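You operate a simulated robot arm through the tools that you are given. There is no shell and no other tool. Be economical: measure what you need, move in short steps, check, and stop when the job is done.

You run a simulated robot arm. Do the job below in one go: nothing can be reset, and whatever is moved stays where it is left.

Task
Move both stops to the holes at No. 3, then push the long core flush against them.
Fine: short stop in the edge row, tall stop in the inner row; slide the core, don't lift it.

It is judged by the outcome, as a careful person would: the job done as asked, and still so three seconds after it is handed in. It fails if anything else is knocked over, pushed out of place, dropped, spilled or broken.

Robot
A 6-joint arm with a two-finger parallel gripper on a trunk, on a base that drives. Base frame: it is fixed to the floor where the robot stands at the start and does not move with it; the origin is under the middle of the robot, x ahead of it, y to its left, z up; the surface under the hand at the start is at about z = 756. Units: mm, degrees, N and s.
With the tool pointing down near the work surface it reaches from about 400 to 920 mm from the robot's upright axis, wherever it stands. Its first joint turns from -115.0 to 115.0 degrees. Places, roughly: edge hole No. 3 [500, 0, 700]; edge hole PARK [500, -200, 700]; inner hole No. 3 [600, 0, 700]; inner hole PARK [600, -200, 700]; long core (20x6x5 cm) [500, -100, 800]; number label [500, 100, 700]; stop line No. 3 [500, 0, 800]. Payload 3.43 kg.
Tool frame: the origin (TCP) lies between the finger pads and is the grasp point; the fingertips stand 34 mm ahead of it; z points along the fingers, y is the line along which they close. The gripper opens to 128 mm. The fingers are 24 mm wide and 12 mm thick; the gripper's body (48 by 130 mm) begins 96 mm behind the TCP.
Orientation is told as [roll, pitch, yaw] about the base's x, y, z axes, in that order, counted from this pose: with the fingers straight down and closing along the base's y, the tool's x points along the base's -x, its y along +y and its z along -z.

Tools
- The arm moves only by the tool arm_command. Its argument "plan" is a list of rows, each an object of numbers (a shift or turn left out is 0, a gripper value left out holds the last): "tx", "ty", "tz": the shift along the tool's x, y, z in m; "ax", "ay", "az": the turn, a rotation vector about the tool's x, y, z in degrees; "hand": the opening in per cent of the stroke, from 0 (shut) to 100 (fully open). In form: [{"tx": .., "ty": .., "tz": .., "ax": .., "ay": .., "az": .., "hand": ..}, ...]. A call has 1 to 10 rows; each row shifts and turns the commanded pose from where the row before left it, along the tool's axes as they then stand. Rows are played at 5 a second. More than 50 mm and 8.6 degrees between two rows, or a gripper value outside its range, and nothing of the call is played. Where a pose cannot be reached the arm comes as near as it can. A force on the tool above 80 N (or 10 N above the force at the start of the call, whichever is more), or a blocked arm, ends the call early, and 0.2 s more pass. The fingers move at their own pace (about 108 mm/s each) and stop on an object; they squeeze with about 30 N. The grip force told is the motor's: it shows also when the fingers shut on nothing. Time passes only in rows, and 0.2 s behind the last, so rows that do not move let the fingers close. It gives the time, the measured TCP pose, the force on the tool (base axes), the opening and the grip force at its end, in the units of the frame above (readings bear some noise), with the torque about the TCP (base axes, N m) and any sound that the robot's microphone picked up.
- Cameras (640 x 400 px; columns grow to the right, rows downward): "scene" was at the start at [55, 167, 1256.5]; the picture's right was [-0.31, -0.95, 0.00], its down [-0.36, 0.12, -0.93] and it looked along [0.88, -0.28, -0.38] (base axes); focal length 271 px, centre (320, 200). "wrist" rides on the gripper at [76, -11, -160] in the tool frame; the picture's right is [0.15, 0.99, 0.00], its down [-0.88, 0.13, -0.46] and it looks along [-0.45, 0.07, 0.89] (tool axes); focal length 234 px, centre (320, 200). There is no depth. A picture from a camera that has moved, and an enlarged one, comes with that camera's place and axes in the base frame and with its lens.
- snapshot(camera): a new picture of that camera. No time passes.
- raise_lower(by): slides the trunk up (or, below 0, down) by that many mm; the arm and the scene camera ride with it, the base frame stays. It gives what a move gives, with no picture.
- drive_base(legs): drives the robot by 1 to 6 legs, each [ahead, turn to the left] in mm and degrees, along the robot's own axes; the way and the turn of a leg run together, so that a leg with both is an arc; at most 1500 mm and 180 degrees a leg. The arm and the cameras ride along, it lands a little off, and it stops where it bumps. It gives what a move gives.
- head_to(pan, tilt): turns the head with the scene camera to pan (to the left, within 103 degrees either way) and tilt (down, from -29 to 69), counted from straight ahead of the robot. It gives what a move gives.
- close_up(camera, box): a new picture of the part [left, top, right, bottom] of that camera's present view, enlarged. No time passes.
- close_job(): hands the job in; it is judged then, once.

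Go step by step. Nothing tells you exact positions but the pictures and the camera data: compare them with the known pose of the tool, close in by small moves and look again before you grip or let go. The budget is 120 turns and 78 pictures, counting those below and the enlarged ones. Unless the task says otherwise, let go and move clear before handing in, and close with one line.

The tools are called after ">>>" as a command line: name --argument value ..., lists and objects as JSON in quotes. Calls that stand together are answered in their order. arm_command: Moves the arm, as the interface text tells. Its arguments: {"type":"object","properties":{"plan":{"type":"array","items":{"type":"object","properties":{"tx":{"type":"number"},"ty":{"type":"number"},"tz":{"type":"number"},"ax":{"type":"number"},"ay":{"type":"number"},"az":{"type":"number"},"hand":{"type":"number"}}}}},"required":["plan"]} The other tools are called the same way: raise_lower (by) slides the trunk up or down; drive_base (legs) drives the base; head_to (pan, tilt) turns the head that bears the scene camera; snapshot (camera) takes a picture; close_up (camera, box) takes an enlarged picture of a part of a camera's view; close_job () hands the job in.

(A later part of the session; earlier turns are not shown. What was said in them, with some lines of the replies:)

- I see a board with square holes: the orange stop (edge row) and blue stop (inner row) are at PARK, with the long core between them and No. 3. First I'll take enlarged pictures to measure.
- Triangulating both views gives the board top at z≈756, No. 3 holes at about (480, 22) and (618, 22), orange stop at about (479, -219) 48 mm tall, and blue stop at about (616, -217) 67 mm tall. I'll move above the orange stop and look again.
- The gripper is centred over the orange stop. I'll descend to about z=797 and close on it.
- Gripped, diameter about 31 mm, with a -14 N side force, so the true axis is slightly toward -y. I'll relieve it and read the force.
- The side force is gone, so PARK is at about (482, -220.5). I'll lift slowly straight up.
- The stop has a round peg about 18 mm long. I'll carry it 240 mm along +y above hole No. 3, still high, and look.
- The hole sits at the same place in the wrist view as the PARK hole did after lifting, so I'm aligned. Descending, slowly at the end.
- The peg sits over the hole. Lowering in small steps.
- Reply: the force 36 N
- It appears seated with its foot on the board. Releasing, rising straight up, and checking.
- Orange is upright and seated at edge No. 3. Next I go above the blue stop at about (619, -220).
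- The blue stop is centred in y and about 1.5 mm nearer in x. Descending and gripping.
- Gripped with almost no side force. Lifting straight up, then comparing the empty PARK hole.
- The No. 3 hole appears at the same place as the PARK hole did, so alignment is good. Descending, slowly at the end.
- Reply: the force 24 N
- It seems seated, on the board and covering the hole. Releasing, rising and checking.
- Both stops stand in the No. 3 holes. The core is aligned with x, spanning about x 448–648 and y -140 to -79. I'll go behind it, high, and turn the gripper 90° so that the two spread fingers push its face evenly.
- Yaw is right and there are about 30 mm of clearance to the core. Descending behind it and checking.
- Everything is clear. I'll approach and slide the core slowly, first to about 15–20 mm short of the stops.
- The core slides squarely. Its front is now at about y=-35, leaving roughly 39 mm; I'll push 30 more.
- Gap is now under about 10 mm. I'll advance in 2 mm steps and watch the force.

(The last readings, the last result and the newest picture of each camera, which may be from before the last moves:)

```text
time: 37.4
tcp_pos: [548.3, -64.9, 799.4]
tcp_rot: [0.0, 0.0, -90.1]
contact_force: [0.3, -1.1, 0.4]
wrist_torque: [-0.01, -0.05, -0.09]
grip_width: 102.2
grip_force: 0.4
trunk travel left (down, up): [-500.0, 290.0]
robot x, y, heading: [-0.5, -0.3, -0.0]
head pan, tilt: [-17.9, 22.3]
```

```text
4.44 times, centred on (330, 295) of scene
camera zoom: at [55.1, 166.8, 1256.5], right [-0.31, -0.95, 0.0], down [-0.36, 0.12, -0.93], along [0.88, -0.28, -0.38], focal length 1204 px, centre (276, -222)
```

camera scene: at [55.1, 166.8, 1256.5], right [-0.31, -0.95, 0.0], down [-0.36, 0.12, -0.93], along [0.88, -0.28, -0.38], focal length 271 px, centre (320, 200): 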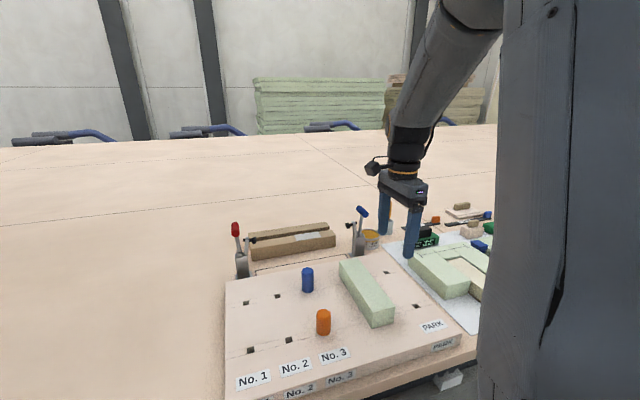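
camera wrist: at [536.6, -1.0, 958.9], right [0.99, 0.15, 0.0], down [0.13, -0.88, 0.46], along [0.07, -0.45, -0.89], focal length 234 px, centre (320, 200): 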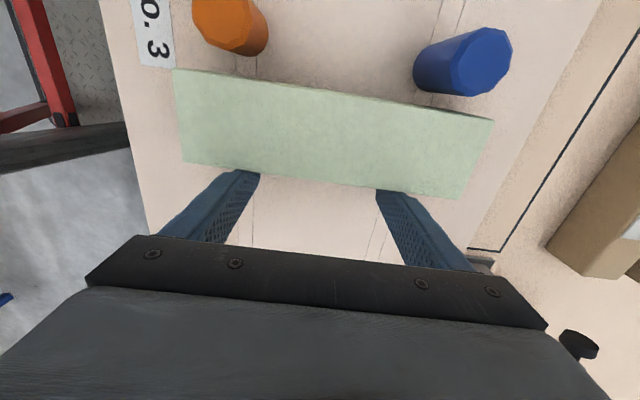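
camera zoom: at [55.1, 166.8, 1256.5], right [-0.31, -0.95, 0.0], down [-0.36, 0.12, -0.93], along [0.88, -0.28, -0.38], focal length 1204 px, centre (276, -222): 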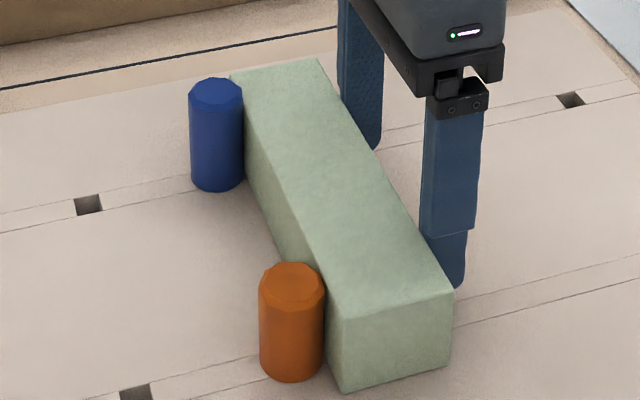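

Blue is touching and taking up its hole's play; orange is nearly touching. Continuing in 1 mm steps until the force rises.

>>> arm_command --plan '[{"tx": 0.001}, {}, {"tx": 0.001}, {}]'

>>> close_up --camera "wrist" --box '[160, 0, 520, 200]'

```text
time: 38.4
tcp_pos: [547.9, -63.8, 799.5]
tcp_rot: [-0.1, 0.0, -90.2]
contact_force: [0.5, -16.2, 5.4]
wrist_torque: [-0.17, 0.15, -0.01]
grip_width: 102.7
grip_force: 0.7
trunk travel left (down, up): [-500.0, 290.0]
robot x, y, heading: [1.4, -0.5, -0.6]
head pan, tilt: [-17.9, 22.3]
```

```text
1.78 times, centred on (340, 100) of wrist
camera zoom: at [536.7, 12.9, 959.0], right [0.99, 0.15, 0.0], down [0.13, -0.88, 0.46], along [0.07, -0.45, -0.89], focal length 416 px, centre (284, 378)
```

zoom: 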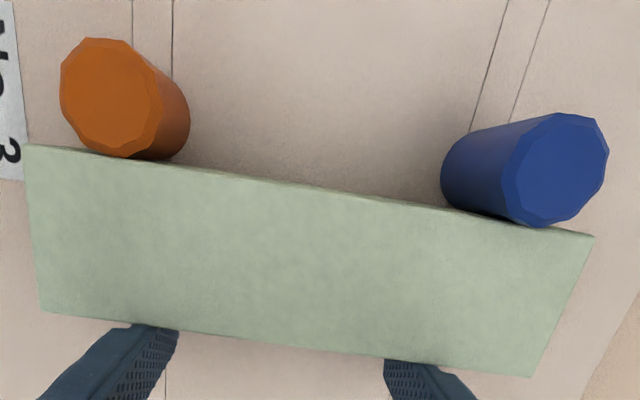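

Force rose to 16 N with no yaw torque, so both stops are bearing equally. I'll back off gently, rise and inspect.

>>> arm_command --plan '[{"tx": -0.002}, {"tx": -0.005}, {"tx": -0.015}, {"tx": -0.03}, {}]'

>>> close_up --camera "wrist" --box '[160, 0, 520, 150]'

>>> close_up --camera "scene" --box '[280, 250, 380, 340]'

```text
time: 39.6
tcp_pos: [548.1, -114.9, 799.4]
tcp_rot: [-0.1, 0.0, -90.0]
contact_force: [0.1, 0.1, -0.4]
wrist_torque: [-0.03, -0.04, -0.03]
grip_width: 102.3
grip_force: 0.0
trunk travel left (down, up): [-500.0, 290.0]
robot x, y, heading: [-5.3, -1.4, 0.2]
head pan, tilt: [-17.9, 22.3]
```

```text
1.78 times, centred on (340, 75) of wrist
camera zoom: at [536.3, -37.8, 958.9], right [0.99, 0.15, 0.0], down [0.13, -0.88, 0.46], along [0.07, -0.45, -0.89], focal length 416 px, centre (284, 422)
```

zoom: 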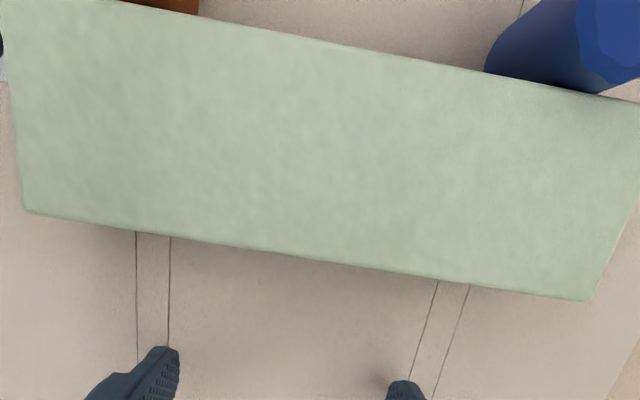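

```text
4.44 times, centred on (330, 295) of scene
camera zoom: at [55.0, 166.8, 1256.5], right [-0.31, -0.95, 0.0], down [-0.36, 0.12, -0.93], along [0.88, -0.28, -0.38], focal length 1204 px, centre (276, -222)
```

zoom: 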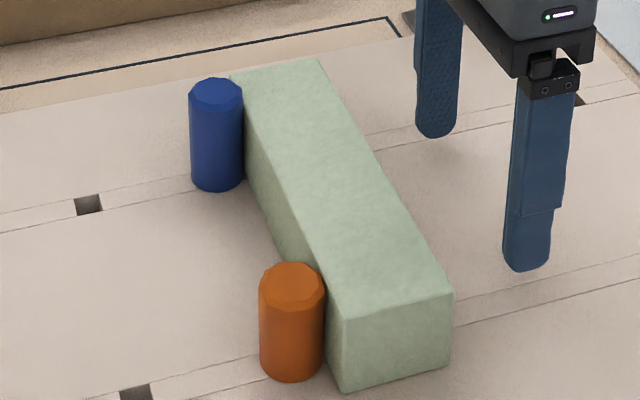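

The core stayed put. I'll rise and take a straight-down look at the contact line.

>>> arm_command --plan '[{"tz": -0.03}, {"tz": -0.04}, {"tz": -0.04}, {"tz": -0.03}, {"tx": 0.025}, {"tx": 0.025}, {}, {}]'

>>> close_up --camera "wrist" --box '[200, 20, 460, 180]'

>>> snapshot --camera "scene"

```text
time: 41.4
tcp_pos: [547.7, -64.5, 939.2]
tcp_rot: [0.0, 0.0, -90.0]
contact_force: [0.0, -1.3, 0.5]
wrist_torque: [-0.04, -0.02, 0.05]
grip_width: 102.3
grip_force: 0.1
trunk travel left (down, up): [-500.0, 290.0]
robot x, y, heading: [-3.5, -3.1, -0.1]
head pan, tilt: [-17.9, 22.3]
```

```text
2.46 times, centred on (330, 100) of wrist
camera zoom: at [536.4, 11.9, 1098.6], right [0.99, 0.15, 0.0], down [0.13, -0.88, 0.46], along [0.07, -0.45, -0.89], focal length 576 px, centre (295, 446)
```

zoom: 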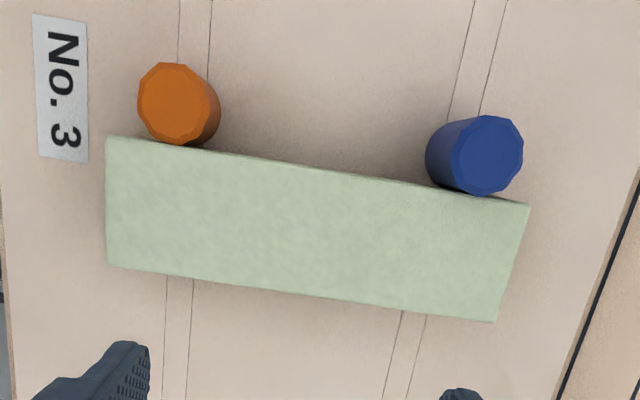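

```text
32 pictures are left
camera scene: at [55.1, 166.8, 1256.5], right [-0.31, -0.95, 0.0], down [-0.36, 0.12, -0.93], along [0.88, -0.28, -0.38], focal length 271 px, centre (320, 200)
```

scene: 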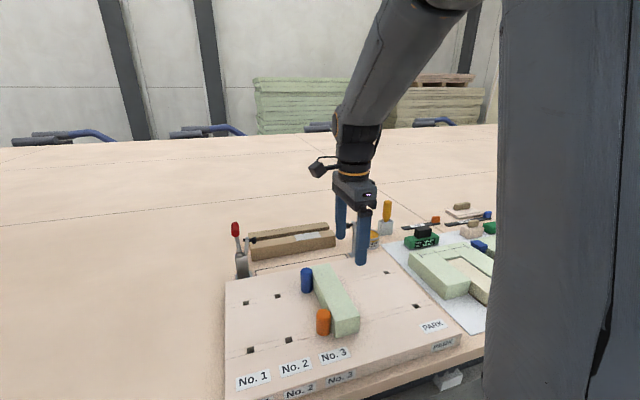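

>>> close_up --camera "wrist" --box '[245, 40, 305, 90]'

>>> close_up --camera "wrist" --box '[360, 60, 420, 110]'

```text
8.00 times, centred on (275, 65) of wrist
camera zoom: at [536.4, 11.9, 1098.6], right [0.99, 0.15, 0.0], down [0.13, -0.88, 0.46], along [0.07, -0.45, -0.89], focal length 1873 px, centre (680, 1280)
```

zoom: 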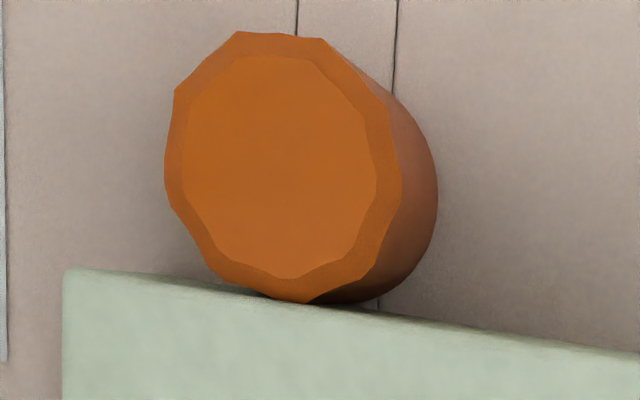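

```text
8.00 times, centred on (390, 85) of wrist
camera zoom: at [536.4, 11.9, 1098.6], right [0.99, 0.15, 0.0], down [0.13, -0.88, 0.46], along [0.07, -0.45, -0.89], focal length 1873 px, centre (-240, 1120)
```

zoom: 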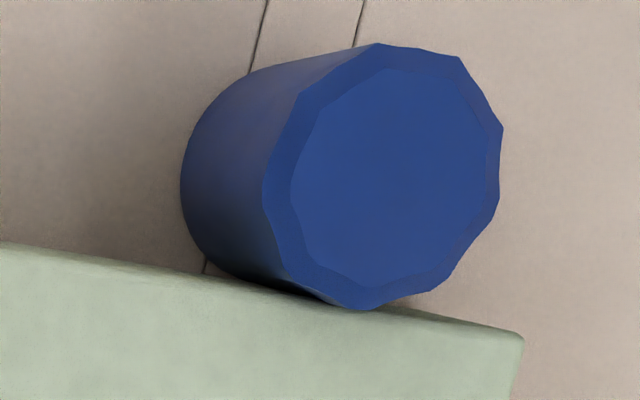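

The core touches both stops, which stand in the No. 3 holes, and the gripper is clear of everything, so I'm handing in.

>>> close_job

```text
The job is handed in.
```

Both stops are in the No. 3 holes, with the short orange one in the edge row and the tall blue one in the inner row. The long core was slid, not lifted, flush against both, and the gripper is clear.
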